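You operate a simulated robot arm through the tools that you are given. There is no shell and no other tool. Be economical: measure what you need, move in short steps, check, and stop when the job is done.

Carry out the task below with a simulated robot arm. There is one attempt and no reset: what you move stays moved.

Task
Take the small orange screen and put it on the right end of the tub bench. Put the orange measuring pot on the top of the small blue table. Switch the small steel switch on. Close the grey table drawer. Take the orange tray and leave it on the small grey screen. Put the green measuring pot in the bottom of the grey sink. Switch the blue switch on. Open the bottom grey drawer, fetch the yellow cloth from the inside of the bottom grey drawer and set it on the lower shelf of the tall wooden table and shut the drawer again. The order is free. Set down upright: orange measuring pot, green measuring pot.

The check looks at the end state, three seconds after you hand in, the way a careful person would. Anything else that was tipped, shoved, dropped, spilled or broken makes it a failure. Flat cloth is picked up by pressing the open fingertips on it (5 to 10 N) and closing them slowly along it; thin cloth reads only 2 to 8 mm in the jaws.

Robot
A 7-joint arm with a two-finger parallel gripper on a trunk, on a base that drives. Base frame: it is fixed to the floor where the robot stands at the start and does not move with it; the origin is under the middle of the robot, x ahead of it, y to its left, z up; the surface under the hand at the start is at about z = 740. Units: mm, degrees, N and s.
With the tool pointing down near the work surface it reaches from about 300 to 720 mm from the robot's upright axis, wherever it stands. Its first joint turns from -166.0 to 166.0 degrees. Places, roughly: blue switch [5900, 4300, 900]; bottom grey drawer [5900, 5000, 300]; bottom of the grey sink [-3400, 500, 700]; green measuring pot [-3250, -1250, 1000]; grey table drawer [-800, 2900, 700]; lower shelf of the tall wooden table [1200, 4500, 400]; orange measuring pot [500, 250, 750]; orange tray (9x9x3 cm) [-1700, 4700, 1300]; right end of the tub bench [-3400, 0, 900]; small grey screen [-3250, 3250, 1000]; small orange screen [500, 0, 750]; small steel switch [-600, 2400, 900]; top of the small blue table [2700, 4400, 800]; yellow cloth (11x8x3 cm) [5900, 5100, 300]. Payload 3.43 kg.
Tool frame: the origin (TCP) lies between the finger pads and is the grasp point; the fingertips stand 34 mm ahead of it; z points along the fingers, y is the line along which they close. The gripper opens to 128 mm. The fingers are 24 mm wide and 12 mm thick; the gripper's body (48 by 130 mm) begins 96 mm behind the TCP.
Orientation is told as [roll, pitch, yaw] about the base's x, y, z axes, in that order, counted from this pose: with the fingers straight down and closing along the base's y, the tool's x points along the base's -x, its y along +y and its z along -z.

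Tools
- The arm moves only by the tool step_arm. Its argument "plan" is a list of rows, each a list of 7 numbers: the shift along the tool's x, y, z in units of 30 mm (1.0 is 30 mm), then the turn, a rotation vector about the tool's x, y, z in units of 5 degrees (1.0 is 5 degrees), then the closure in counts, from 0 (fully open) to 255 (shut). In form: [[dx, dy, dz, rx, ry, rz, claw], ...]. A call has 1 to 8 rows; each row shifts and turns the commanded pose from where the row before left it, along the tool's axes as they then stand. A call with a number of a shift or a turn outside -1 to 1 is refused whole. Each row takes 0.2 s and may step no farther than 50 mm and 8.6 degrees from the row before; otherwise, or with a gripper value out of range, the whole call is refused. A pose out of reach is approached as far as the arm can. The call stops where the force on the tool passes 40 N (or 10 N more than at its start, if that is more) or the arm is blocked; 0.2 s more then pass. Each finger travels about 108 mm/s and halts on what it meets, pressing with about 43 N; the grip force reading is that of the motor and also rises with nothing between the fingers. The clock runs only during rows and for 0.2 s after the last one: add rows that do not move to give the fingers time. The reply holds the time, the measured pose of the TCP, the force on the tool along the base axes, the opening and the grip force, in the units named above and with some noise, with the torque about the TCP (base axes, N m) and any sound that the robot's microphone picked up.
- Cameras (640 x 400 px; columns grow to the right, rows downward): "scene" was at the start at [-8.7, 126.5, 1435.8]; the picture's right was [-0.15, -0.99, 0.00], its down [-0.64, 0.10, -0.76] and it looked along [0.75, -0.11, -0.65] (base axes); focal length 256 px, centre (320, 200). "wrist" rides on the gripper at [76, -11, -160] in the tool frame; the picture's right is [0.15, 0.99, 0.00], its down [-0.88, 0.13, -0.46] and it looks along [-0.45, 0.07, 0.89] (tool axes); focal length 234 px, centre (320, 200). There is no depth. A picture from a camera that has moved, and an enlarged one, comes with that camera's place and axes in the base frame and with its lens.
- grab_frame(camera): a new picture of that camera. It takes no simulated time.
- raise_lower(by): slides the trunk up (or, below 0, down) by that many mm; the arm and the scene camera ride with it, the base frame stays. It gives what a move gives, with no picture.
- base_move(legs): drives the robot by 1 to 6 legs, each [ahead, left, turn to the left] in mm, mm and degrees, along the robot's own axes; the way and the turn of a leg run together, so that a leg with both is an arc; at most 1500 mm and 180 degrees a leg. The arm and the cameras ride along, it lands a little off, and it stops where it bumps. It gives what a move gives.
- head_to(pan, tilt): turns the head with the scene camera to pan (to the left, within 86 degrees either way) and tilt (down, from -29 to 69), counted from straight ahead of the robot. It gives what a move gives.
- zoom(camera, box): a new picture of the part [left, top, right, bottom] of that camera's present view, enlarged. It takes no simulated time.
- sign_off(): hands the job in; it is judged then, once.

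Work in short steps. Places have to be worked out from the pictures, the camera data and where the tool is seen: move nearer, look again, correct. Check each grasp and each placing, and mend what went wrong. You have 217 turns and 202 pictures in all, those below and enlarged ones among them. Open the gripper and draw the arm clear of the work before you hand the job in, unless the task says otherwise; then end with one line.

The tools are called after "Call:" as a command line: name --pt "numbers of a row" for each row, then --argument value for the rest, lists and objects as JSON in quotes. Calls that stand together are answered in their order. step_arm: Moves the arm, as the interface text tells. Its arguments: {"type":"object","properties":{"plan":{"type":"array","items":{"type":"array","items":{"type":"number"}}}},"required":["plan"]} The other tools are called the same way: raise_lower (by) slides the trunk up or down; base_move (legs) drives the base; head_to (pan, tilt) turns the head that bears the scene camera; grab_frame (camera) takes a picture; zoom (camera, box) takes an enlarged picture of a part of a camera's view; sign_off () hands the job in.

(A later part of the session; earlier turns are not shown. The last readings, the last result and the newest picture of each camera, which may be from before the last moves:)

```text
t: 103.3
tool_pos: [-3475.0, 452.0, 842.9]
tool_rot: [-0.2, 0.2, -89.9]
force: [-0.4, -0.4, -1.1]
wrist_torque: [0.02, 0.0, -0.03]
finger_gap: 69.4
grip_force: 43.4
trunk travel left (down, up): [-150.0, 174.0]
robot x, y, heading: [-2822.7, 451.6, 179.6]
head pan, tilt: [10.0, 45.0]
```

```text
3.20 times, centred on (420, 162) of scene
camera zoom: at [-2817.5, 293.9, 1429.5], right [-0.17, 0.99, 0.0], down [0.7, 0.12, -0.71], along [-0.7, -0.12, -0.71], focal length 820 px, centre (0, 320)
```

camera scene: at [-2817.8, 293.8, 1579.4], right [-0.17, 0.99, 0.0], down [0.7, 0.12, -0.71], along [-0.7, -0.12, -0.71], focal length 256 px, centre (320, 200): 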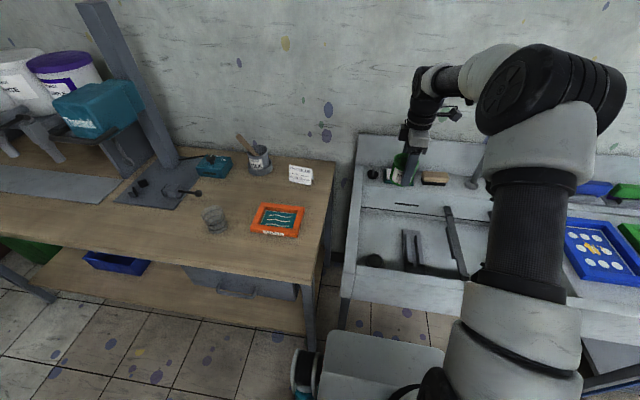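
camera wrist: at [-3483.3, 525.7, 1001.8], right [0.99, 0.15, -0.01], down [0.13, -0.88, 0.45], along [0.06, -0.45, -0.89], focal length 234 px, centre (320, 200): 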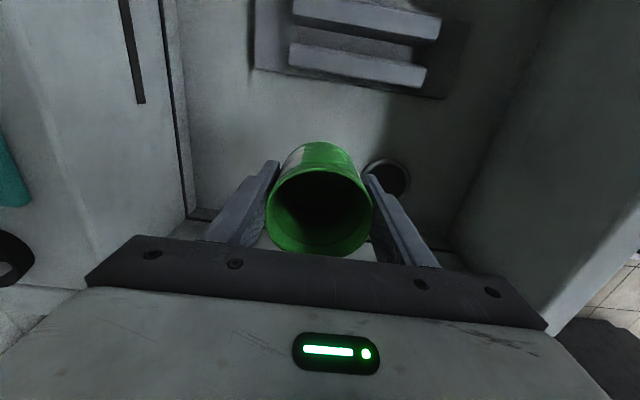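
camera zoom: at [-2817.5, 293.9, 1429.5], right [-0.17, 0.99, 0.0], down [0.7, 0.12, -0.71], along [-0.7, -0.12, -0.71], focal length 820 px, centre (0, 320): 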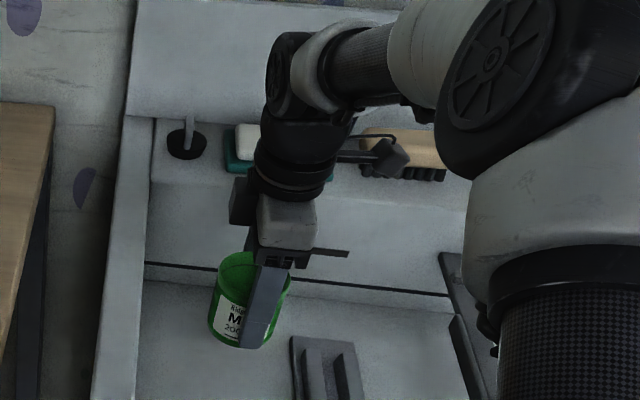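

Clear all round. I lower further in small steps until contact.

Call:
step_arm --pt "0 0 0.8 0 0 0 255" --pt "0 0 0.5 0 0 0 255" --pt "0 0 0.4 0 0 0 255" --pt "0 0 0.3 0 0 0 255" --pt "0 0 0.3 0 0 0 255" --pt "0 0 0.2 0 0 0 255" --pt "0 0 0.2 0 0 0 255" --pt "0 0 0.2 0 0 0 255"

```text
t: 105.1
tool_pos: [-3474.0, 451.0, 756.9]
tool_rot: [-0.3, 0.2, -89.9]
force: [0.3, 0.2, -0.4]
wrist_torque: [0.0, -0.02, -0.02]
finger_gap: 69.1
grip_force: 43.2
trunk travel left (down, up): [-150.0, 174.0]
robot x, y, heading: [-2823.7, 449.5, 179.8]
head pan, tilt: [10.0, 45.0]
```

No contact yet at 757; I keep going down gently.

Call:
step_arm --pt "0 0 0.2 0 0 0 255" --pt "0 0 0.2 0 0 0 255" --pt "0 0 0.2 0 0 0 255" --pt "0 0 0.2 0 0 0 255" --pt "0 0 0.2 0 0 0 255" --pt "0 0 0.2 0 0 0 255" --pt "0 0 0.2 0 0 0 255" --pt "0 0 0.2 0 0 0 255"

Call:
grab_frame --camera "wrist"

```text
t: 106.0
tool_pos: [-3475.0, 451.3, 745.8]
tool_rot: [-0.7, 0.2, -90.0]
force: [3.0, -0.1, 17.1]
wrist_torque: [-0.06, -0.55, -0.02]
finger_gap: 69.2
grip_force: 43.1
trunk travel left (down, up): [-150.0, 174.0]
robot x, y, heading: [-2822.8, 445.6, 179.4]
head pan, tilt: [10.0, 45.0]
stopped in row 4: the force on the tool passed its limit at 45 N (the readings are from after the stop); the commanded pose is now the measured one
```

```text
165 pictures are left
camera wrist: at [-3484.6, 526.0, 904.3], right [0.99, 0.15, -0.01], down [0.14, -0.88, 0.45], along [0.06, -0.45, -0.89], focal length 234 px, centre (320, 200)
```

wrist: 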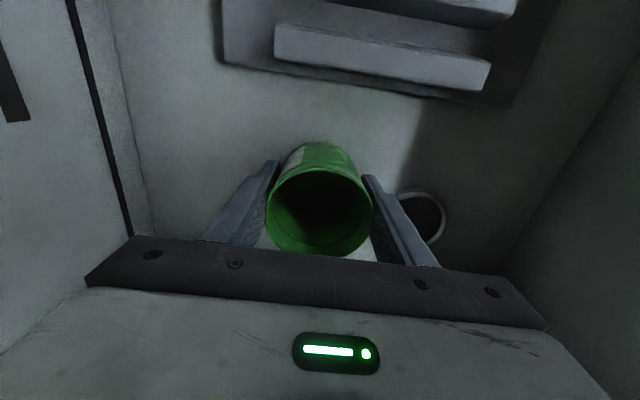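

Contact at the sink bottom (z≈700). I open and rise straight up.

Call:
step_arm --pt "0 0 -0.03 0 0 0 200" --pt "0 0 0 0 0 0 100" --pt "0 0 0 0 0 0 50" --pt "0 0 0 0 0 0 50" --pt "0 0 -0.6 0 0 0 50" --pt "0 0 -1 0 0 0 50" --pt "0 0 -1 0 0 0 50" --pt "0 0 -1 0 0 0 50"

Call:
step_arm --pt "0 0 -1 0 0 0 50" --pt "0 0 -1 0 0 0 50" --pt "0 0 -1 0 0 0 50" --pt "0 0 -1 0 0 0 50" --pt "0 0 -1 0 0 0 50" --pt "0 0 -1 0 0 0 0" --pt "0 1 -1 0 0 0 0" --pt "0 1 0 0 0 0 0"

Call:
grab_frame --camera "wrist"

```text
t: 107.8
tool_pos: [-3474.7, 451.7, 852.7]
tool_rot: [-0.4, 0.2, -90.0]
force: [0.3, 0.2, -0.9]
wrist_torque: [-0.02, -0.03, -0.01]
finger_gap: 102.9
grip_force: 0.1
trunk travel left (down, up): [-150.0, 174.0]
robot x, y, heading: [-2822.1, 450.0, 179.7]
head pan, tilt: [10.0, 45.0]
```

```text
t: 109.5
tool_pos: [-3410.0, 449.7, 1061.0]
tool_rot: [-0.5, 0.2, -90.0]
force: [-0.2, 0.1, -0.1]
wrist_torque: [0.04, 0.01, -0.02]
finger_gap: 127.9
grip_force: 0.1
trunk travel left (down, up): [-150.0, 174.0]
robot x, y, heading: [-2820.8, 448.4, 179.6]
head pan, tilt: [10.0, 45.0]
```

```text
164 pictures are left
camera wrist: at [-3420.9, 524.4, 1219.4], right [0.99, 0.15, -0.01], down [0.13, -0.88, 0.45], along [0.06, -0.45, -0.89], focal length 234 px, centre (320, 200)
```

wrist: 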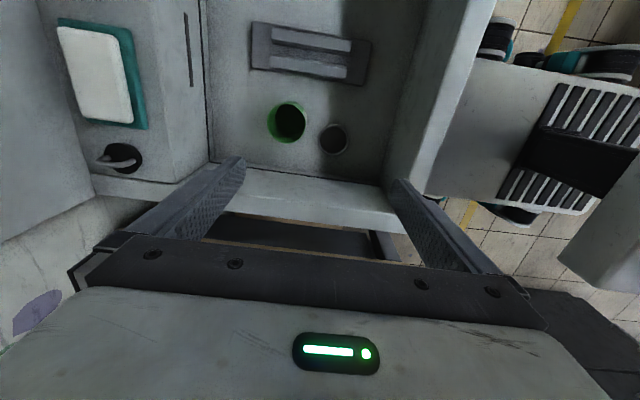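

The green pot stands in the sink. I retract the arm, back off and look toward +y for the way to the tray.

Call:
step_arm --pt "0 1 0 0 0 0 0" --pt "0 1 0 0 0 0 0" --pt "0 1 0 0 0 0 0" --pt "0 1 0 0 0 0 0" --pt "0 1 0 0 0 0 0" --pt "0 1 0 0 0 0 0"

Call:
base_move --legs '[[-100, 0, 0]]'

Call:
head_to --pan -80 --tilt 20

Call:
grab_frame --camera "scene"

```text
t: 111.0
tool_pos: [-3230.8, 449.2, 1060.3]
tool_rot: [-0.4, 0.2, -89.8]
force: [-0.8, -0.1, -0.8]
wrist_torque: [0.01, -0.02, 0.02]
finger_gap: 127.9
grip_force: 0.0
trunk travel left (down, up): [-150.0, 174.0]
robot x, y, heading: [-2823.3, 445.9, 179.7]
head pan, tilt: [10.0, 45.0]
```

```text
t: 112.1
tool_pos: [-3130.3, 447.9, 1059.9]
tool_rot: [-0.5, 0.3, -89.9]
force: [-0.1, 0.0, -1.1]
wrist_torque: [0.0, -0.05, 0.04]
finger_gap: 128.0
grip_force: 0.0
trunk travel left (down, up): [-150.0, 174.0]
robot x, y, heading: [-2722.0, 447.8, 179.9]
head pan, tilt: [10.0, 45.0]
```

```text
t: 113.8
tool_pos: [-3130.7, 448.9, 1060.3]
tool_rot: [-0.5, 0.2, -90.0]
force: [0.5, -0.2, -0.7]
wrist_torque: [-0.02, -0.02, 0.04]
finger_gap: 127.9
grip_force: 0.0
trunk travel left (down, up): [-150.0, 174.0]
robot x, y, heading: [-2721.2, 450.4, 179.7]
head pan, tilt: [-80.0, 20.0]
```

```text
163 pictures are left
camera scene: at [-2651.5, 398.8, 1468.1], right [0.99, 0.17, 0.0], down [0.06, -0.34, -0.94], along [-0.16, 0.93, -0.34], focal length 256 px, centre (320, 200)
```

scene: 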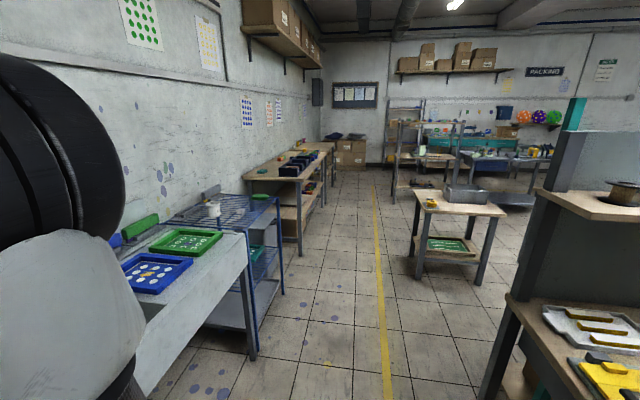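

The aisle along x≈-2700 is clear. I turn right to face +y and drive up the aisle.

Call:
base_move --legs '[[0, 0, -90], [1500, -50, 0], [1500, 0, 0]]'

Call:
head_to --pan -25 --tilt 15

Call:
grab_frame --camera "scene"

Call:
head_to --pan 80 --tilt 30

Call:
grab_frame --camera "scene"

```text
refused: leg 2 is longer than a leg can be; nothing moved
```

```text
t: 115.0
tool_pos: [-3131.2, 448.8, 1060.7]
tool_rot: [-0.6, 0.2, -90.0]
force: [0.0, 0.0, -0.7]
wrist_torque: [-0.03, -0.02, -0.01]
finger_gap: 128.1
grip_force: 0.0
trunk travel left (down, up): [-150.0, 174.0]
robot x, y, heading: [-2722.8, 444.9, 179.5]
head pan, tilt: [-25.0, 15.0]
```

```text
162 pictures are left
camera scene: at [-2720.2, 347.0, 1476.2], right [0.43, 0.9, 0.0], down [0.23, -0.11, -0.97], along [-0.87, 0.41, -0.26], focal length 256 px, centre (320, 200)
```

scene: 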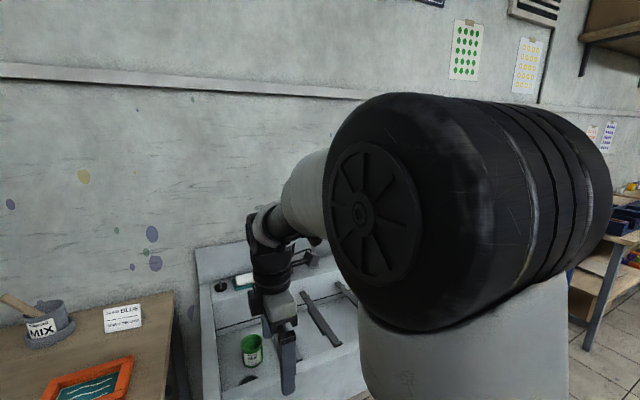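

```text
t: 116.8
tool_pos: [-3131.4, 448.8, 1060.0]
tool_rot: [-0.5, 0.2, -90.0]
force: [0.6, 0.4, 0.9]
wrist_torque: [0.0, 0.02, -0.04]
finger_gap: 128.1
grip_force: 0.0
trunk travel left (down, up): [-150.0, 174.0]
robot x, y, heading: [-2724.8, 447.5, 179.6]
head pan, tilt: [80.0, 30.0]
```

```text
161 pictures are left
camera scene: at [-2652.1, 218.0, 1452.1], right [-0.98, 0.18, 0.0], down [0.09, 0.49, -0.87], along [-0.16, -0.85, -0.5], focal length 256 px, centre (320, 200)
```

scene: 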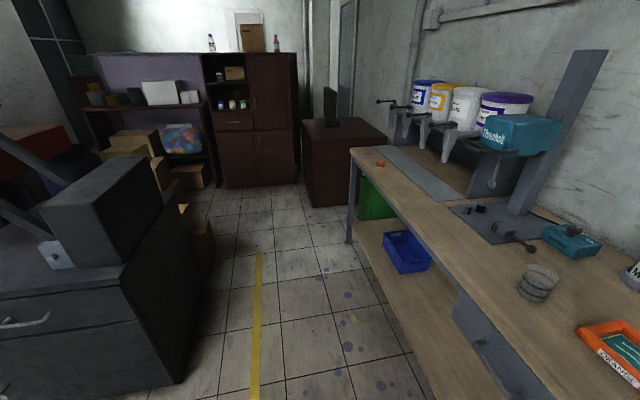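

The move was refused for leg length; I repeat with legs under 1500 mm.

Call:
base_move --legs '[[0, 0, -90], [1450, 0, 0], [1450, 0, 0]]'

Call:
head_to --pan -20 --tilt 15

Call:
grab_frame --camera "scene"

Call:
head_to --pan 80 --tilt 30

Call:
grab_frame --camera "scene"

```text
t: 134.6
tool_pos: [-2667.9, 3721.2, 1060.6]
tool_rot: [-0.5, 0.2, 178.7]
force: [-0.7, -0.8, -0.2]
wrist_torque: [-0.04, 0.0, 0.01]
finger_gap: 127.9
grip_force: 0.0
trunk travel left (down, up): [-150.0, 174.0]
robot x, y, heading: [-2679.3, 3311.2, 88.3]
head pan, tilt: [80.0, 30.0]
```

```text
t: 136.3
tool_pos: [-2668.0, 3720.7, 1060.8]
tool_rot: [-0.5, 0.2, 178.6]
force: [0.3, -0.6, -0.6]
wrist_torque: [0.01, -0.01, 0.01]
finger_gap: 128.1
grip_force: 0.0
trunk travel left (down, up): [-150.0, 174.0]
robot x, y, heading: [-2671.4, 3316.8, 88.3]
head pan, tilt: [-20.0, 15.0]
```

```text
160 pictures are left
camera scene: at [-2788.0, 3313.2, 1476.2], right [0.93, -0.37, 0.0], down [-0.1, -0.24, -0.97], along [0.36, 0.9, -0.26], focal length 256 px, centre (320, 200)
```

scene: 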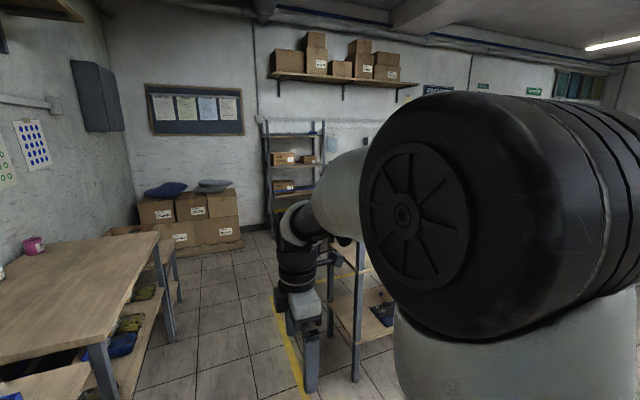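

```text
t: 138.1
tool_pos: [-2667.7, 3721.3, 1059.7]
tool_rot: [-0.5, 0.3, 178.6]
force: [0.4, -0.8, 0.1]
wrist_torque: [0.02, -0.01, 0.05]
finger_gap: 127.8
grip_force: 0.1
trunk travel left (down, up): [-150.0, 174.0]
robot x, y, heading: [-2680.7, 3311.2, 88.2]
head pan, tilt: [80.0, 30.0]
```

```text
159 pictures are left
camera scene: at [-2911.1, 3244.8, 1452.1], right [0.2, 0.98, 0.0], down [0.49, -0.1, -0.87], along [-0.85, 0.18, -0.5], focal length 256 px, centre (320, 200)
```

scene: 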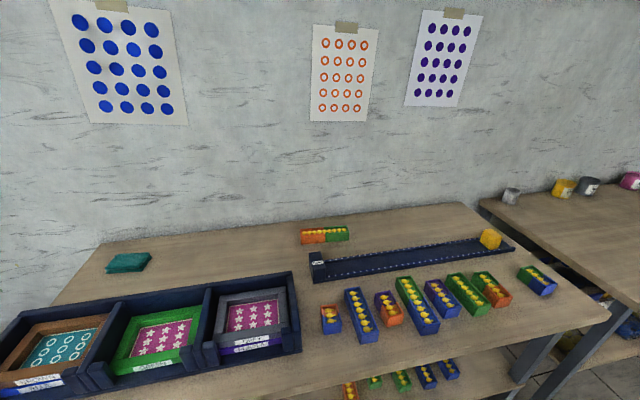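

I zoom on the rack of screens; the grey one lies on top of a purple one.

Call:
zoom --camera "scene" --box '[160, 230, 340, 390]'

Call:
head_to --pan -70 --tilt 10

Call:
grab_frame --camera "scene"

```text
2.50 times, centred on (250, 310) of scene
camera zoom: at [-2911.1, 3244.8, 1452.1], right [0.2, 0.98, 0.0], down [0.49, -0.1, -0.87], along [-0.85, 0.18, -0.5], focal length 640 px, centre (495, -75)
```

zoom: 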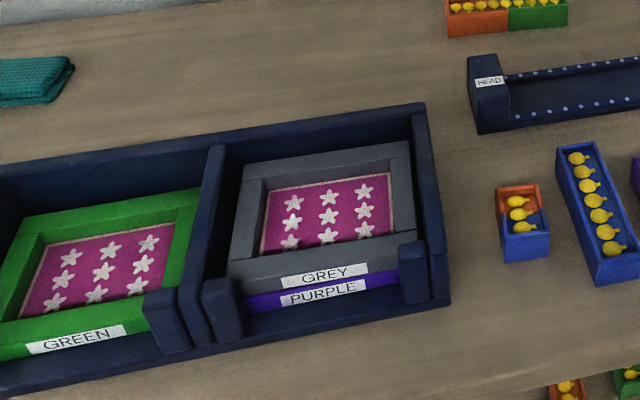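

```text
t: 140.4
tool_pos: [-2667.8, 3720.5, 1060.7]
tool_rot: [-0.5, 0.2, 178.7]
force: [0.8, 0.3, -0.1]
wrist_torque: [0.02, -0.01, 0.0]
finger_gap: 128.0
grip_force: 0.1
trunk travel left (down, up): [-150.0, 174.0]
robot x, y, heading: [-2677.5, 3311.6, 88.2]
head pan, tilt: [-70.0, 10.0]
```

```text
157 pictures are left
camera scene: at [-2734.3, 3255.6, 1484.4], right [0.31, -0.95, 0.0], down [-0.16, -0.05, -0.98], along [0.94, 0.31, -0.17], focal length 256 px, centre (320, 200)
```

scene: 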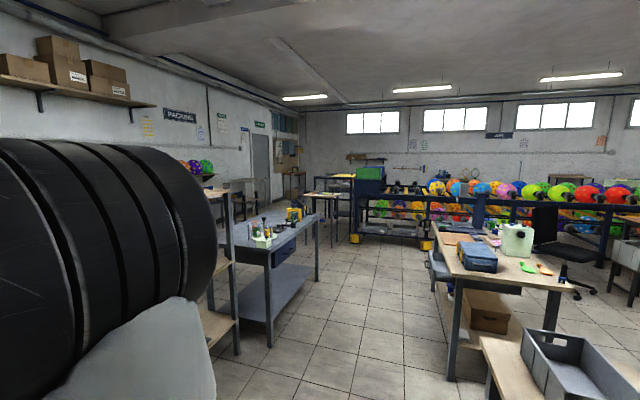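

I turn right to heading ~20° so that I can see the tray rack past the shoulder.

Call:
base_move --legs '[[0, 0, -65]]'

Call:
head_to --pan 32 --tilt 15

Call:
grab_frame --camera "scene"

```text
t: 143.8
tool_pos: [-2303.3, 3473.9, 1060.2]
tool_rot: [-0.5, 0.2, 113.2]
force: [-0.1, -1.5, 0.6]
wrist_torque: [-0.01, 0.03, -0.01]
finger_gap: 128.3
grip_force: 0.1
trunk travel left (down, up): [-150.0, 174.0]
robot x, y, heading: [-2677.6, 3312.7, 22.9]
head pan, tilt: [-70.0, 10.0]
```

```text
t: 145.6
tool_pos: [-2303.3, 3475.4, 1060.3]
tool_rot: [-0.4, 0.2, 113.3]
force: [-0.5, 0.4, -0.1]
wrist_torque: [-0.01, 0.01, -0.01]
finger_gap: 128.0
grip_force: 0.0
trunk travel left (down, up): [-150.0, 174.0]
robot x, y, heading: [-2680.1, 3310.6, 23.1]
head pan, tilt: [32.0, 15.0]
```

```text
156 pictures are left
camera scene: at [-2763.6, 3482.5, 1476.3], right [0.82, -0.58, 0.0], down [-0.15, -0.21, -0.97], along [0.56, 0.79, -0.26], focal length 256 px, centre (320, 200)
```

scene: 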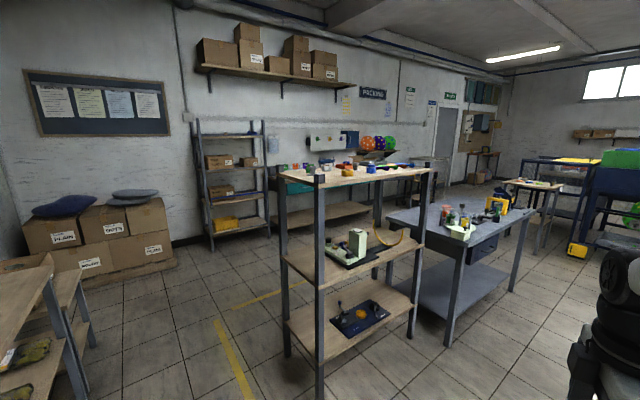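

Now the rack is visible: x≈-2110…-1320, y≈4400…4770, top shelf ~1300. I zoom on the top shelf.

Call:
zoom --camera "scene" --box '[270, 140, 450, 200]'

Call:
raise_lower --by 170

Call:
zoom --camera "scene" --box '[270, 160, 450, 240]'

```text
3.56 times, centred on (360, 170) of scene
camera zoom: at [-2763.6, 3482.5, 1476.3], right [0.82, -0.58, 0.0], down [-0.15, -0.21, -0.97], along [0.56, 0.79, -0.26], focal length 911 px, centre (178, 307)
```

zoom: 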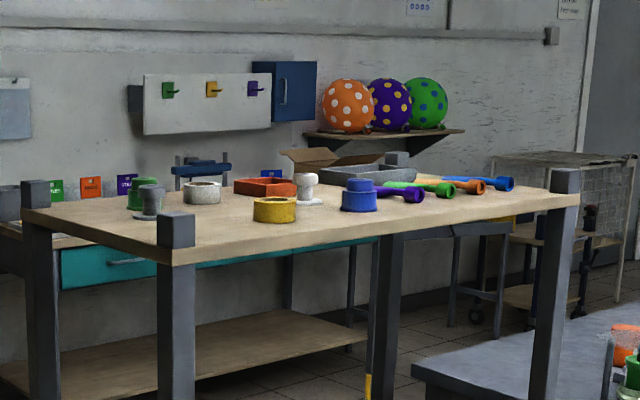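

```text
t: 147.5
tool_pos: [-2302.0, 3474.2, 1229.3]
tool_rot: [-0.5, 0.2, 113.1]
force: [-0.5, -0.5, -0.2]
wrist_torque: [0.01, 0.01, 0.01]
finger_gap: 128.1
grip_force: 0.0
trunk travel left (down, up): [-320.0, 4.0]
robot x, y, heading: [-2679.5, 3310.7, 22.8]
head pan, tilt: [32.0, 15.0]
```

```text
3.56 times, centred on (360, 200) of scene
camera zoom: at [-2763.6, 3482.5, 1646.2], right [0.82, -0.57, 0.0], down [-0.15, -0.21, -0.97], along [0.56, 0.79, -0.26], focal length 911 px, centre (178, 200)
```

zoom: 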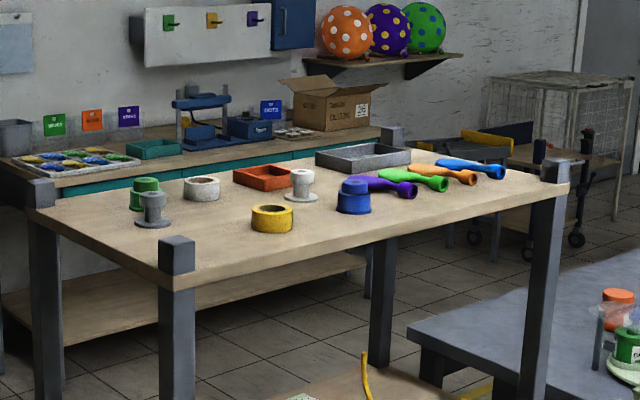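

The orange tray is at about (-1749,4653), shelf z≈1258. I raise the arm above shelf level, then drive round to stand in front of the rack at x≈-1750.

Call:
step_arm --pt "0 0 -1 0 0 0 0" --pt "0 0 -1 0 0 0 0" --pt "0 0 -1 0 0 0 0" --pt "0 0 -1 0 0 0 0" --pt "0 0 -1 0 0 0 0" --pt "0 0 -1 0 0 0 0" --pt "0 0 -1 0 0 0 0"

Call:
base_move --legs '[[0, 0, 67], [400, 0, 0], [0, -930, 0]]'

Call:
head_to --pan 0 --tilt 25

Call:
grab_frame --camera "scene"

```text
t: 149.1
tool_pos: [-2305.6, 3475.2, 1441.0]
tool_rot: [-0.4, 0.2, 113.2]
force: [0.0, -0.1, 0.4]
wrist_torque: [0.0, 0.0, -0.02]
finger_gap: 128.2
grip_force: 0.0
trunk travel left (down, up): [-320.0, 4.0]
robot x, y, heading: [-2676.8, 3314.0, 22.6]
head pan, tilt: [32.0, 15.0]
```

```text
t: 163.6
tool_pos: [-1743.7, 4130.8, 1441.3]
tool_rot: [-0.5, 0.2, -178.3]
force: [0.4, 0.2, 0.0]
wrist_torque: [0.0, 0.01, -0.02]
finger_gap: 128.1
grip_force: 0.0
trunk travel left (down, up): [-320.0, 4.0]
robot x, y, heading: [-1733.2, 3727.5, 91.3]
head pan, tilt: [32.0, 15.0]
```

```text
t: 164.6
tool_pos: [-1743.2, 4129.8, 1440.5]
tool_rot: [-0.5, 0.1, -178.3]
force: [-0.1, -0.5, 0.1]
wrist_torque: [0.03, 0.0, 0.01]
finger_gap: 128.0
grip_force: 0.1
trunk travel left (down, up): [-320.0, 4.0]
robot x, y, heading: [-1728.9, 3724.0, 91.3]
head pan, tilt: [0.0, 25.0]
```

```text
153 pictures are left
camera scene: at [-1872.1, 3722.6, 1630.0], right [1.0, 0.02, 0.0], down [0.01, -0.42, -0.91], along [-0.02, 0.91, -0.42], focal length 256 px, centre (320, 200)
```

scene: 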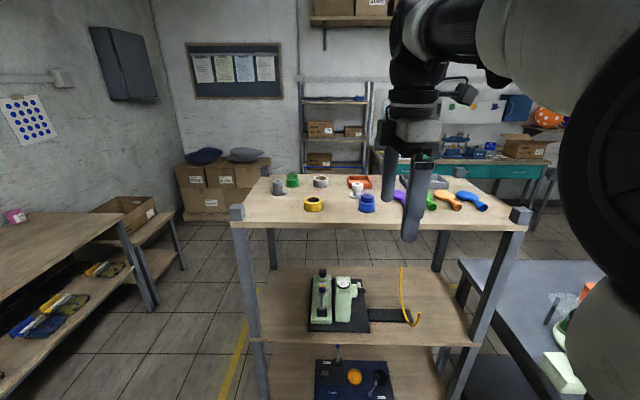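

Tray at (-1739,4668). I drive ahead 285 mm and look from the closer position.

Call:
base_move --legs '[[285, 0, 0]]'

Call:
grab_frame --camera "wrist"

Call:
zoom --camera "scene" --box '[280, 140, 480, 265]'

```text
t: 166.6
tool_pos: [-1750.4, 4418.8, 1441.6]
tool_rot: [-0.4, 0.2, -178.2]
force: [0.4, 0.4, 0.0]
wrist_torque: [-0.01, -0.02, 0.01]
finger_gap: 128.2
grip_force: 0.0
trunk travel left (down, up): [-320.0, 4.0]
robot x, y, heading: [-1739.9, 4008.6, 91.1]
head pan, tilt: [0.0, 25.0]
```

```text
152 pictures are left
camera wrist: at [-1674.6, 4429.2, 1598.7], right [0.18, -0.98, -0.01], down [-0.88, -0.16, 0.45], along [-0.45, -0.07, -0.89], focal length 234 px, centre (320, 200)
```

wrist: 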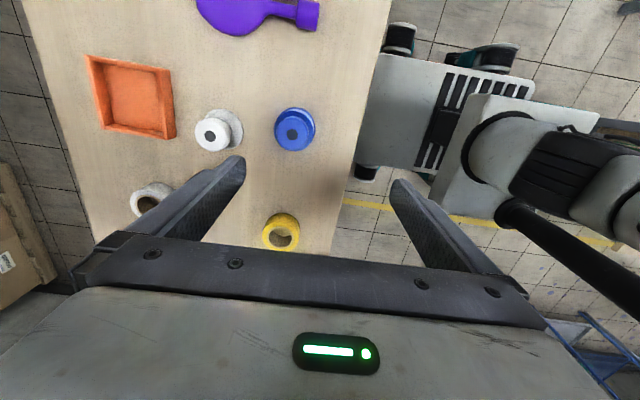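

```text
3.20 times, centred on (380, 202) of scene
camera zoom: at [-1878.7, 4009.4, 1630.0], right [1.0, 0.02, 0.0], down [0.01, -0.42, -0.91], along [-0.02, 0.91, -0.42], focal length 820 px, centre (128, 192)
```

zoom: 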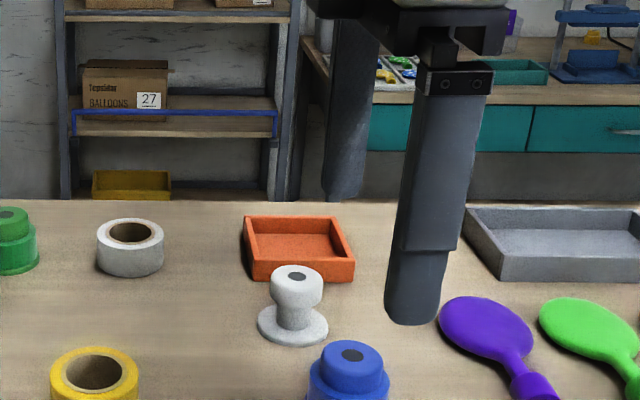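

Tray centre ≈(-1738,4653), aligned with the axes; I'll grip it along x. I turn the hand by -92° about base z.

Call:
step_arm --pt "0 0 0 0 0 1 0" --pt "0 0 0 0 0 1 0" --pt "0 0 0 0 0 1 0" --pt "0 0 0 0 0 1 0" --pt "0 0 0 0 0 1 0" --pt "0 0 0 0 0 1 0" --pt "0 0 0 0 0 1 0" --pt "0 0 0 0 0 1 0"

Call:
step_arm --pt "0 0 0 0 0 1 0" --pt "0 0 0 0 0 1 0" --pt "0 0 0 0 0 1 0" --pt "0 0 0 0 0 1 0" --pt "0 0 0 0 0 1 0" --pt "0 0 0 0 0 1 0" --pt "0 0 0 0 0 1 0" --pt "0 0 0 0 0 1 0"

Call:
step_arm --pt "0 0 0 0 0 1 0" --pt "0 0 0 0 0 1 0" --pt "0 0 0 0 0 0.3 0" --pt "-1 0 0 0 0 0 0" --pt "-1 0 0 0 0 0 0" --pt "-1 0 0 0 0 0 0" --pt "-1 0 0 0 0 0 0" --pt "-1 0 0 0 0 0 0"

Call:
grab_frame --camera "wrist"

```text
t: 168.4
tool_pos: [-1750.5, 4417.8, 1440.0]
tool_rot: [-0.5, -0.1, 141.6]
force: [0.7, 0.0, -0.4]
wrist_torque: [0.01, 0.02, 0.02]
finger_gap: 127.9
grip_force: 0.0
trunk travel left (down, up): [-320.0, 4.0]
robot x, y, heading: [-1734.5, 4010.6, 91.3]
head pan, tilt: [0.0, 25.0]
```

```text
t: 170.2
tool_pos: [-1751.1, 4417.2, 1438.9]
tool_rot: [-0.3, -0.4, 101.6]
force: [-0.2, -0.2, -0.3]
wrist_torque: [-0.01, 0.01, 0.02]
finger_gap: 128.1
grip_force: 0.0
trunk travel left (down, up): [-320.0, 4.0]
robot x, y, heading: [-1737.4, 4010.9, 91.6]
head pan, tilt: [0.0, 25.0]
```

```text
t: 172.0
tool_pos: [-1750.0, 4568.4, 1441.3]
tool_rot: [-0.2, -0.3, 90.2]
force: [-0.3, 0.4, -0.2]
wrist_torque: [0.0, -0.01, 0.03]
finger_gap: 128.0
grip_force: 0.0
trunk travel left (down, up): [-320.0, 4.0]
robot x, y, heading: [-1737.8, 4008.3, 91.2]
head pan, tilt: [0.0, 25.0]
```

```text
150 pictures are left
camera wrist: at [-1738.5, 4490.4, 1599.1], right [-0.99, -0.15, -0.01], down [-0.14, 0.88, 0.46], along [-0.06, 0.46, -0.89], focal length 234 px, centre (320, 200)
```

wrist: 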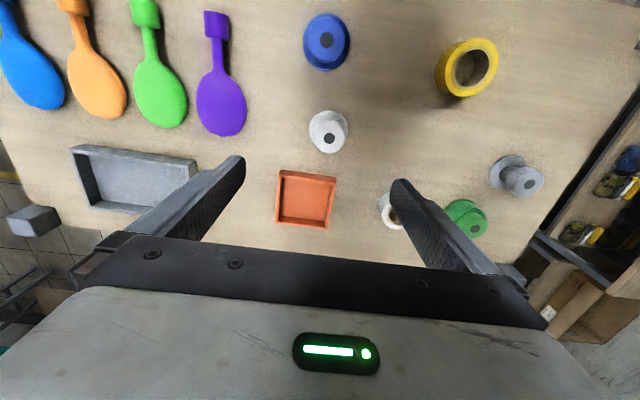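

Tray centre confirmed at (-1739,4657). I move above and descend to TCP≈1330 first.

Call:
step_arm --pt "-1 -0.37 0 0 0 0 0" --pt "-1 0 0 0 0 0 0" --pt "-0.95 0 0 0 0 0 0" --pt "0 0 1 0 0 0 0" --pt "0 0 1 0 0 0 0" --pt "0 0 1 0 0 0 0" --pt "0 0 0.6 0 0 0 0"

Call:
grab_frame --camera "wrist"

Call:
zoom --camera "scene" --box '[280, 140, 480, 265]'

```text
t: 173.6
tool_pos: [-1739.9, 4605.6, 1320.8]
tool_rot: [-0.1, -0.4, 90.1]
force: [1.1, -0.2, -0.4]
wrist_torque: [0.03, 0.01, -0.03]
finger_gap: 127.9
grip_force: 0.0
out of reach, approached as far as the arm can: row 1, 2, 3
trunk travel left (down, up): [-320.0, 4.0]
robot x, y, heading: [-1734.9, 4010.4, 91.3]
head pan, tilt: [0.0, 25.0]
```

```text
149 pictures are left
camera wrist: at [-1728.3, 4526.9, 1478.7], right [-0.99, -0.15, -0.01], down [-0.14, 0.88, 0.46], along [-0.06, 0.46, -0.89], focal length 234 px, centre (320, 200)
```

wrist: 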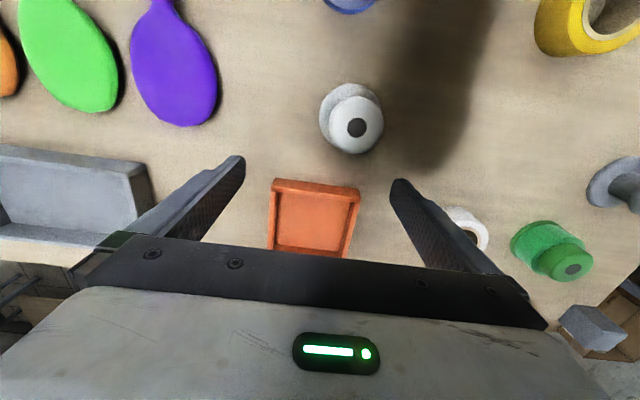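

```text
3.20 times, centred on (380, 202) of scene
camera zoom: at [-1878.7, 4008.8, 1630.0], right [1.0, 0.02, 0.0], down [0.01, -0.42, -0.91], along [-0.02, 0.91, -0.42], focal length 820 px, centre (128, 192)
```

zoom: 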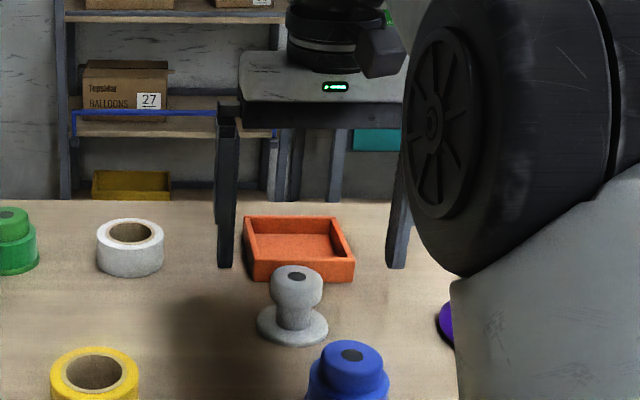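

The reach limit stopped the forward shift; at this lower height I try the remaining 50 mm, passing with fingers either side of the spool.

Call:
step_arm --pt "-0.5 0 -0.2 0 0 0 0" --pt "-0.5 0 0 0 0 0 0" --pt "-0.5 0 0 0 0 0 0" --pt "-0.17 0 0 0 0 0 0"

Call:
grab_frame --camera "wrist"

```text
t: 174.6
tool_pos: [-1740.8, 4655.4, 1328.6]
tool_rot: [-0.2, -0.5, 90.2]
force: [-0.3, 0.6, 0.1]
wrist_torque: [0.0, 0.0, 0.02]
finger_gap: 128.1
grip_force: 0.2
trunk travel left (down, up): [-320.0, 4.0]
robot x, y, heading: [-1735.6, 4012.7, 91.0]
head pan, tilt: [0.0, 25.0]
```

```text
147 pictures are left
camera wrist: at [-1728.7, 4577.1, 1486.0], right [-0.99, -0.15, -0.01], down [-0.14, 0.88, 0.46], along [-0.06, 0.46, -0.89], focal length 234 px, centre (320, 200)
```

wrist: 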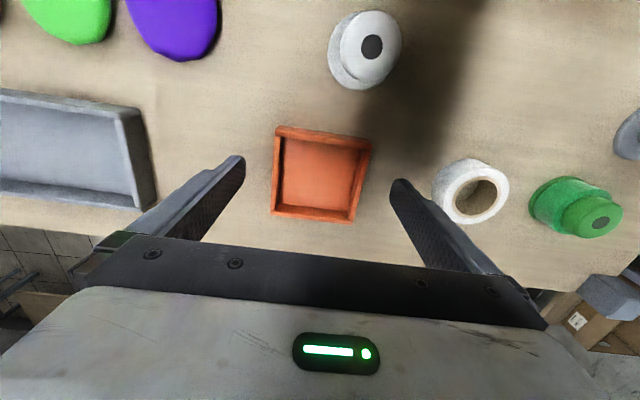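

The tray is centred between the fingers. I descend ~31 mm and close.

Call:
step_arm --pt "0 0 0.5 0 0 0 0" --pt "0 0 0.3 0 0 0 0" --pt "0 0 0.2 0 0 0 0" --pt "0 0 0 0 0 0 60" --pt "0 0 0 0 0 0 120" --pt "0 0 0 0 0 0 255" --pt "0 0 0 0 0 0 255"

```text
t: 176.2
tool_pos: [-1739.3, 4652.6, 1297.8]
tool_rot: [-0.2, -0.6, 90.2]
force: [0.0, 0.3, -0.3]
wrist_torque: [-0.03, 0.01, 0.01]
finger_gap: 85.6
grip_force: 43.1
trunk travel left (down, up): [-320.0, 4.0]
robot x, y, heading: [-1738.1, 4007.2, 91.4]
head pan, tilt: [0.0, 25.0]
```

Gripped at 86 mm. I lift and draw back toward the robot.

Call:
step_arm --pt "0 0 -0.5 0 0 0 255" --pt "0 0 -1 0 0 0 255" --pt "0.3 0 -1 0 0 0 255" --pt "0.7 0 -0.7 0 0 0 255" --pt "1 0 -0.5 0 0 0 255" --pt "1 0 -0.3 0 0 0 255" --pt "1 0 0 0 0 0 255" --pt "1 0 0 0 0 0 255"

Call:
step_arm --pt "1 0 0 0 0 0 255" --pt "1 0 0 0 0 0 255" --pt "1 0 0 0 0 0 255" --pt "0 0 0 0 0 0 255"

Call:
grab_frame --camera "wrist"

Call:
grab_frame --camera "scene"

```text
t: 178.0
tool_pos: [-1739.8, 4501.9, 1414.5]
tool_rot: [-0.2, -0.5, 90.2]
force: [-0.5, 0.1, 0.2]
wrist_torque: [-0.02, -0.03, -0.01]
finger_gap: 85.7
grip_force: 43.0
trunk travel left (down, up): [-320.0, 4.0]
robot x, y, heading: [-1738.4, 4009.7, 91.3]
head pan, tilt: [0.0, 25.0]
```

```text
t: 179.0
tool_pos: [-1736.7, 4413.8, 1415.1]
tool_rot: [-0.1, -0.5, 90.2]
force: [0.3, -0.3, -0.3]
wrist_torque: [0.01, 0.02, 0.01]
finger_gap: 85.6
grip_force: 43.3
trunk travel left (down, up): [-320.0, 4.0]
robot x, y, heading: [-1736.8, 4011.1, 91.3]
head pan, tilt: [0.0, 25.0]
```

```text
146 pictures are left
camera wrist: at [-1726.0, 4336.4, 1573.4], right [-0.99, -0.15, -0.01], down [-0.14, 0.88, 0.46], along [-0.06, 0.46, -0.89], focal length 234 px, centre (320, 200)
```

wrist: 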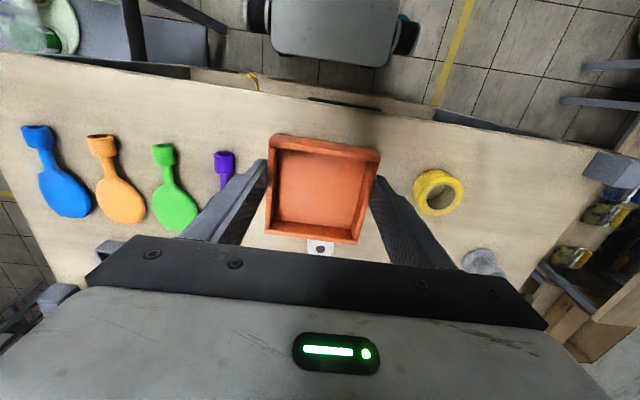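

```text
145 pictures are left
camera scene: at [-1878.7, 4008.9, 1630.0], right [1.0, 0.02, 0.0], down [0.01, -0.42, -0.91], along [-0.02, 0.91, -0.42], focal length 256 px, centre (320, 200)
```

scene: 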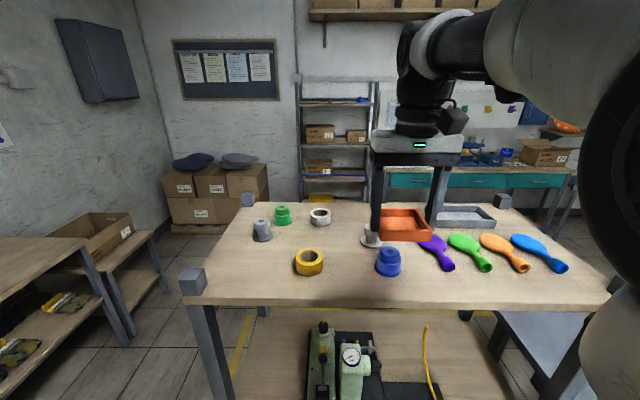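

Tray held level. I reverse the path: back out, strafe to the aisle, turn to face the left-wall bench, and slide to y≈3190.

Call:
base_move --legs '[[-290, 0, 0], [0, 930, 0], [0, 0, 89], [0, 530, 0]]'

Call:
head_to --pan 0 --tilt 45

Call:
grab_frame --camera "scene"

```text
t: 199.1
tool_pos: [-3042.7, 3150.2, 1418.0]
tool_rot: [-0.2, -0.5, -179.5]
force: [0.1, 0.3, -0.4]
wrist_torque: [-0.01, -0.02, 0.03]
finger_gap: 85.8
grip_force: 42.7
trunk travel left (down, up): [-320.0, 4.0]
robot x, y, heading: [-2638.8, 3153.3, -178.7]
head pan, tilt: [0.0, 25.0]
```

```text
t: 199.9
tool_pos: [-3042.3, 3149.8, 1415.0]
tool_rot: [-0.2, -0.4, -179.5]
force: [0.9, 0.7, -0.5]
wrist_torque: [-0.03, 0.01, 0.01]
finger_gap: 86.0
grip_force: 42.7
trunk travel left (down, up): [-320.0, 4.0]
robot x, y, heading: [-2640.0, 3151.3, -178.2]
head pan, tilt: [0.0, 45.0]
```

```text
144 pictures are left
camera scene: at [-2629.4, 3012.6, 1599.5], right [-0.03, 1.0, 0.0], down [0.71, 0.02, -0.71], along [-0.71, -0.02, -0.71], focal length 256 px, centre (320, 200)
```

scene: 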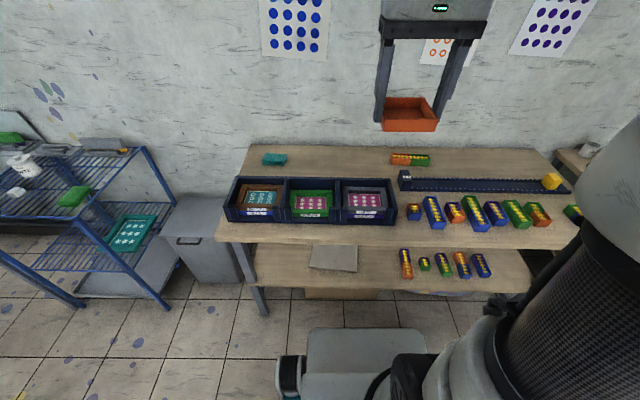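

The grey screen is right ahead at about (-3288,3151). I drive 150 mm closer, lower the trunk and inspect.

Call:
base_move --legs '[[150, 0, 0]]'

Call:
raise_lower --by -150

Call:
grab_frame --camera "wrist"

Call:
zoom --camera "scene" --box '[270, 120, 470, 245]'

```text
t: 201.3
tool_pos: [-3194.8, 3146.3, 1416.0]
tool_rot: [-0.1, -0.3, -179.4]
force: [-0.1, -0.3, -0.9]
wrist_torque: [0.0, -0.04, 0.0]
finger_gap: 85.7
grip_force: 43.3
trunk travel left (down, up): [-320.0, 4.0]
robot x, y, heading: [-2793.3, 3147.3, -178.4]
head pan, tilt: [0.0, 45.0]
```

```text
t: 203.1
tool_pos: [-3193.9, 3145.7, 1266.0]
tool_rot: [-0.2, -0.4, -179.5]
force: [1.2, 0.5, -1.4]
wrist_torque: [0.01, 0.0, -0.03]
finger_gap: 85.6
grip_force: 43.2
trunk travel left (down, up): [-170.0, 154.0]
robot x, y, heading: [-2793.7, 3145.7, -178.4]
head pan, tilt: [0.0, 45.0]
```

```text
143 pictures are left
camera wrist: at [-3116.5, 3156.4, 1423.5], right [0.15, -0.99, -0.01], down [-0.88, -0.14, 0.46], along [-0.46, -0.07, -0.89], focal length 234 px, centre (320, 200)
```

wrist: 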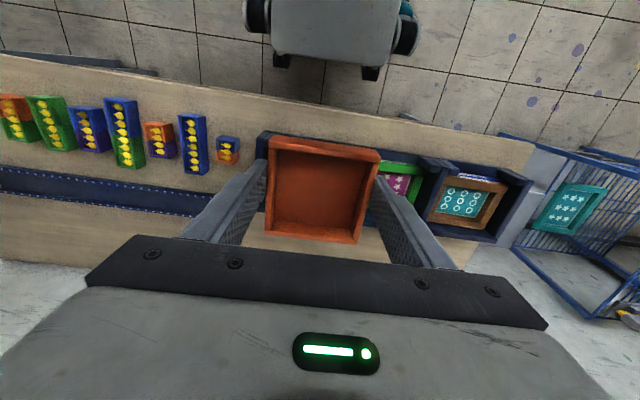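

```text
3.20 times, centred on (370, 182) of scene
camera zoom: at [-2780.5, 3008.4, 1449.5], right [-0.03, 1.0, 0.0], down [0.71, 0.02, -0.71], along [-0.71, -0.02, -0.71], focal length 820 px, centre (160, 256)
```

zoom: 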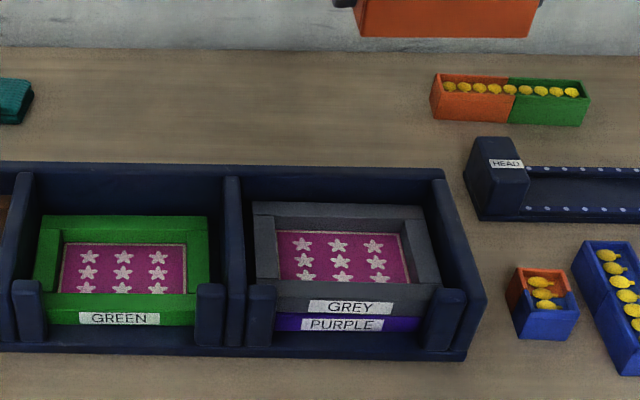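

Using the known frame width, the grey screen's top is at z≈921, centre ≈(-3330,3158). The opening is nearly tray-size, so I'll set the tray down turned 45° so it surely rests on both rails. First I move above it.

Call:
step_arm --pt "-0.9 -0.1 0 0 0 0 255" --pt "-0.9 -0.1 0 0 0 0 255" --pt "-0.9 -0.1 0 0 0 0 255" --pt "-0.9 -0.1 0 0 0 0 255" --pt "-0.9 0 0 0 0 0 255" --pt "0 0 1 0 0 1 255" --pt "0 0 1 0 0 1 255" --pt "0 0 1 0 0 1 255"

Call:
step_arm --pt "0 0 0.8 0 0 1 255" --pt "0 0 0.5 0 0 1 255" --pt "0 0 0.5 0 0 1 255" --pt "0 0 0.5 0 0 1 255" --pt "0 0 0.5 0 0 1 255" --pt "0 0 0.5 0 0 1 255" --pt "0 0 0 0 0 0 255"

Call:
grab_frame --camera "scene"

Call:
grab_frame --camera "wrist"

```text
t: 204.9
tool_pos: [-3330.8, 3155.9, 1174.9]
tool_rot: [-0.1, -0.6, 165.4]
force: [0.0, -0.2, -0.8]
wrist_torque: [-0.03, -0.05, 0.0]
finger_gap: 85.7
grip_force: 42.3
trunk travel left (down, up): [-170.0, 154.0]
robot x, y, heading: [-2793.2, 3149.3, -178.5]
head pan, tilt: [0.0, 45.0]
```

```text
t: 206.5
tool_pos: [-3330.3, 3158.0, 1077.9]
tool_rot: [0.2, -0.6, 135.4]
force: [-1.0, 1.3, -0.1]
wrist_torque: [-0.01, -0.05, 0.04]
finger_gap: 85.6
grip_force: 42.8
trunk travel left (down, up): [-170.0, 154.0]
robot x, y, heading: [-2793.3, 3153.8, -178.4]
head pan, tilt: [0.0, 45.0]
```

```text
141 pictures are left
camera scene: at [-2780.6, 3008.4, 1449.4], right [-0.03, 1.0, 0.0], down [0.71, 0.02, -0.71], along [-0.71, -0.02, -0.71], focal length 256 px, centre (320, 200)
```

scene: 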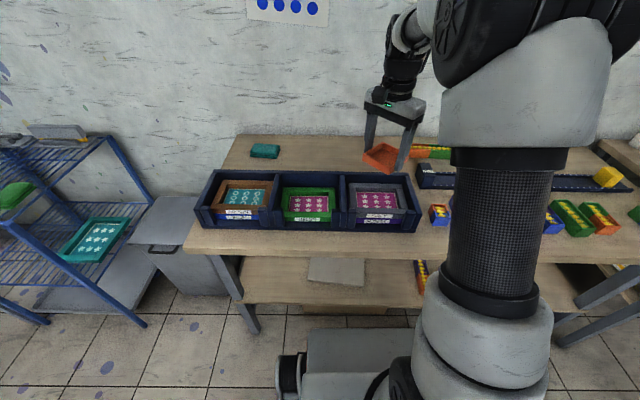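

```text
140 pictures are left
camera wrist: at [-3266.7, 3111.1, 1235.4], right [-0.59, -0.81, 0.0], down [-0.71, 0.52, 0.46], along [-0.38, 0.27, -0.89], focal length 234 px, centre (320, 200)
```

wrist: 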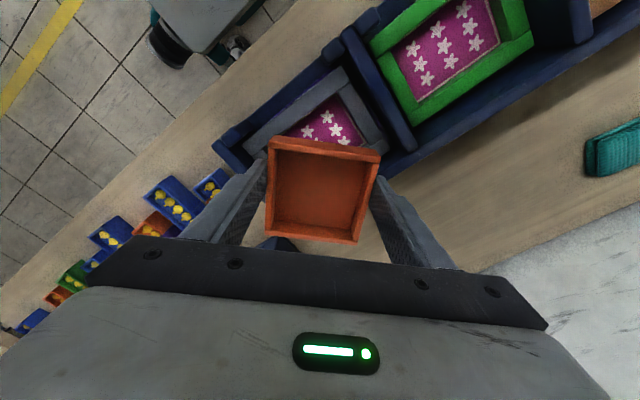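

Wrist view agrees: screen centre ≈(-3331,3160). I lower the tray straight down.

Call:
step_arm --pt "0 0 1 0 0 0 255" --pt "0 0 1 0 0 0 255" --pt "0 0 0.7 0 0 0 255" --pt "0 0 0.3 0 0 0 255"

Call:
zoom --camera "scene" --box '[300, 130, 460, 245]'

Call:
grab_frame --camera "wrist"

```text
t: 207.5
tool_pos: [-3332.5, 3158.6, 989.1]
tool_rot: [0.2, -0.5, 135.6]
force: [0.7, 0.3, -0.3]
wrist_torque: [0.04, -0.03, -0.01]
finger_gap: 85.6
grip_force: 42.8
trunk travel left (down, up): [-170.0, 154.0]
robot x, y, heading: [-2787.6, 3148.9, -178.4]
head pan, tilt: [0.0, 45.0]
```

```text
3.48 times, centred on (380, 188) of scene
camera zoom: at [-2780.6, 3008.4, 1449.4], right [-0.03, 1.0, 0.0], down [0.71, 0.02, -0.71], along [-0.71, -0.02, -0.71], focal length 891 px, centre (111, 244)
```

zoom: 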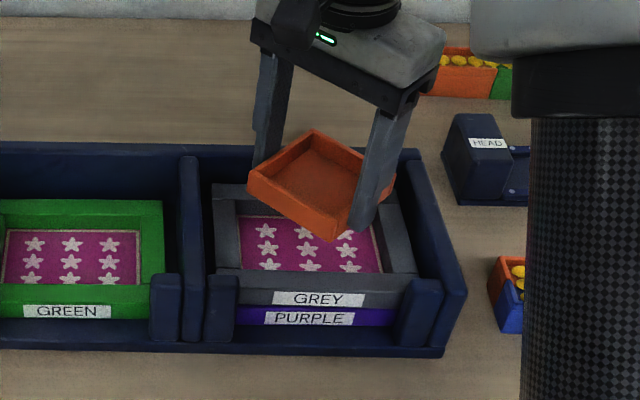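

```text
138 pictures are left
camera wrist: at [-3268.2, 3112.4, 1146.5], right [-0.59, -0.81, 0.0], down [-0.72, 0.52, 0.46], along [-0.38, 0.27, -0.89], focal length 234 px, centre (320, 200)
```

wrist: 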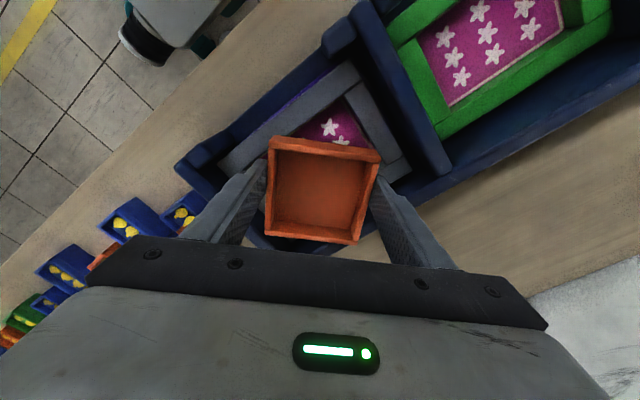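

Estimates agree within ~10 mm with a frame top at z≈900–920; my tolerance is about 18 mm. I lower slowly to contact.

Call:
step_arm --pt "0 0 0.3 0 0 0 255" --pt "0 0 0.3 0 0 0 255" --pt "0 0 0.3 0 0 0 255" --pt "0 0 0.2 0 0 0 255" --pt "0 0 0.2 0 0 0 255" --pt "0 0 0.2 0 0 0 255" --pt "0 0 0.2 0 0 0 255" --pt "0 0 0.2 0 0 0 255"

Call:
zoom --camera "scene" --box '[300, 130, 460, 245]'

```text
t: 209.2
tool_pos: [-3333.1, 3158.0, 943.0]
tool_rot: [0.6, -1.0, 135.5]
force: [4.9, -0.5, 21.4]
wrist_torque: [0.29, -1.02, -0.12]
finger_gap: 86.0
grip_force: 42.9
trunk travel left (down, up): [-170.0, 154.0]
robot x, y, heading: [-2790.5, 3148.6, -178.4]
head pan, tilt: [0.0, 45.0]
stopped in row 8: the force on the tool passed its limit at 59 N (the readings are from after the stop); the commanded pose is now the measured one
```

```text
3.48 times, centred on (380, 188) of scene
camera zoom: at [-2778.3, 3008.3, 1449.4], right [-0.03, 1.0, 0.0], down [0.71, 0.02, -0.71], along [-0.71, -0.02, -0.71], focal length 891 px, centre (111, 244)
```

zoom: 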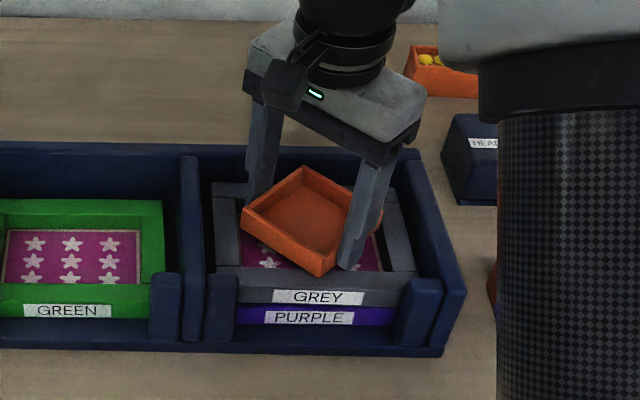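

The front corner just reaches the near rail. I lift slightly, shift 8 mm toward the robot and set down again.

Call:
step_arm --pt "0 0 -0.3 0 0 0 255" --pt "0.19 -0.19 0 0 0 0 255" --pt "0 0 0.15 0 0 0 255" --pt "0 0 0.1 0 0 0 255" --pt "0 0 0.08 0 0 0 255"

Call:
zoom --camera "scene" --box '[300, 130, 460, 245]'

```text
t: 210.4
tool_pos: [-3323.8, 3156.3, 942.9]
tool_rot: [0.6, -1.0, 135.5]
force: [5.1, -3.9, 39.5]
wrist_torque: [0.52, -1.79, -0.24]
finger_gap: 85.8
grip_force: 43.0
trunk travel left (down, up): [-170.0, 154.0]
robot x, y, heading: [-2792.2, 3149.6, -178.7]
head pan, tilt: [0.0, 45.0]
```

```text
3.48 times, centred on (380, 188) of scene
camera zoom: at [-2777.4, 3008.0, 1450.1], right [-0.03, 1.0, 0.0], down [0.71, 0.02, -0.71], along [-0.71, -0.02, -0.71], focal length 891 px, centre (111, 244)
```

zoom: 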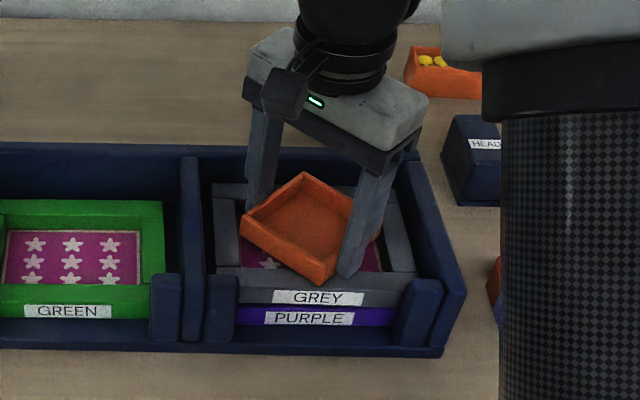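

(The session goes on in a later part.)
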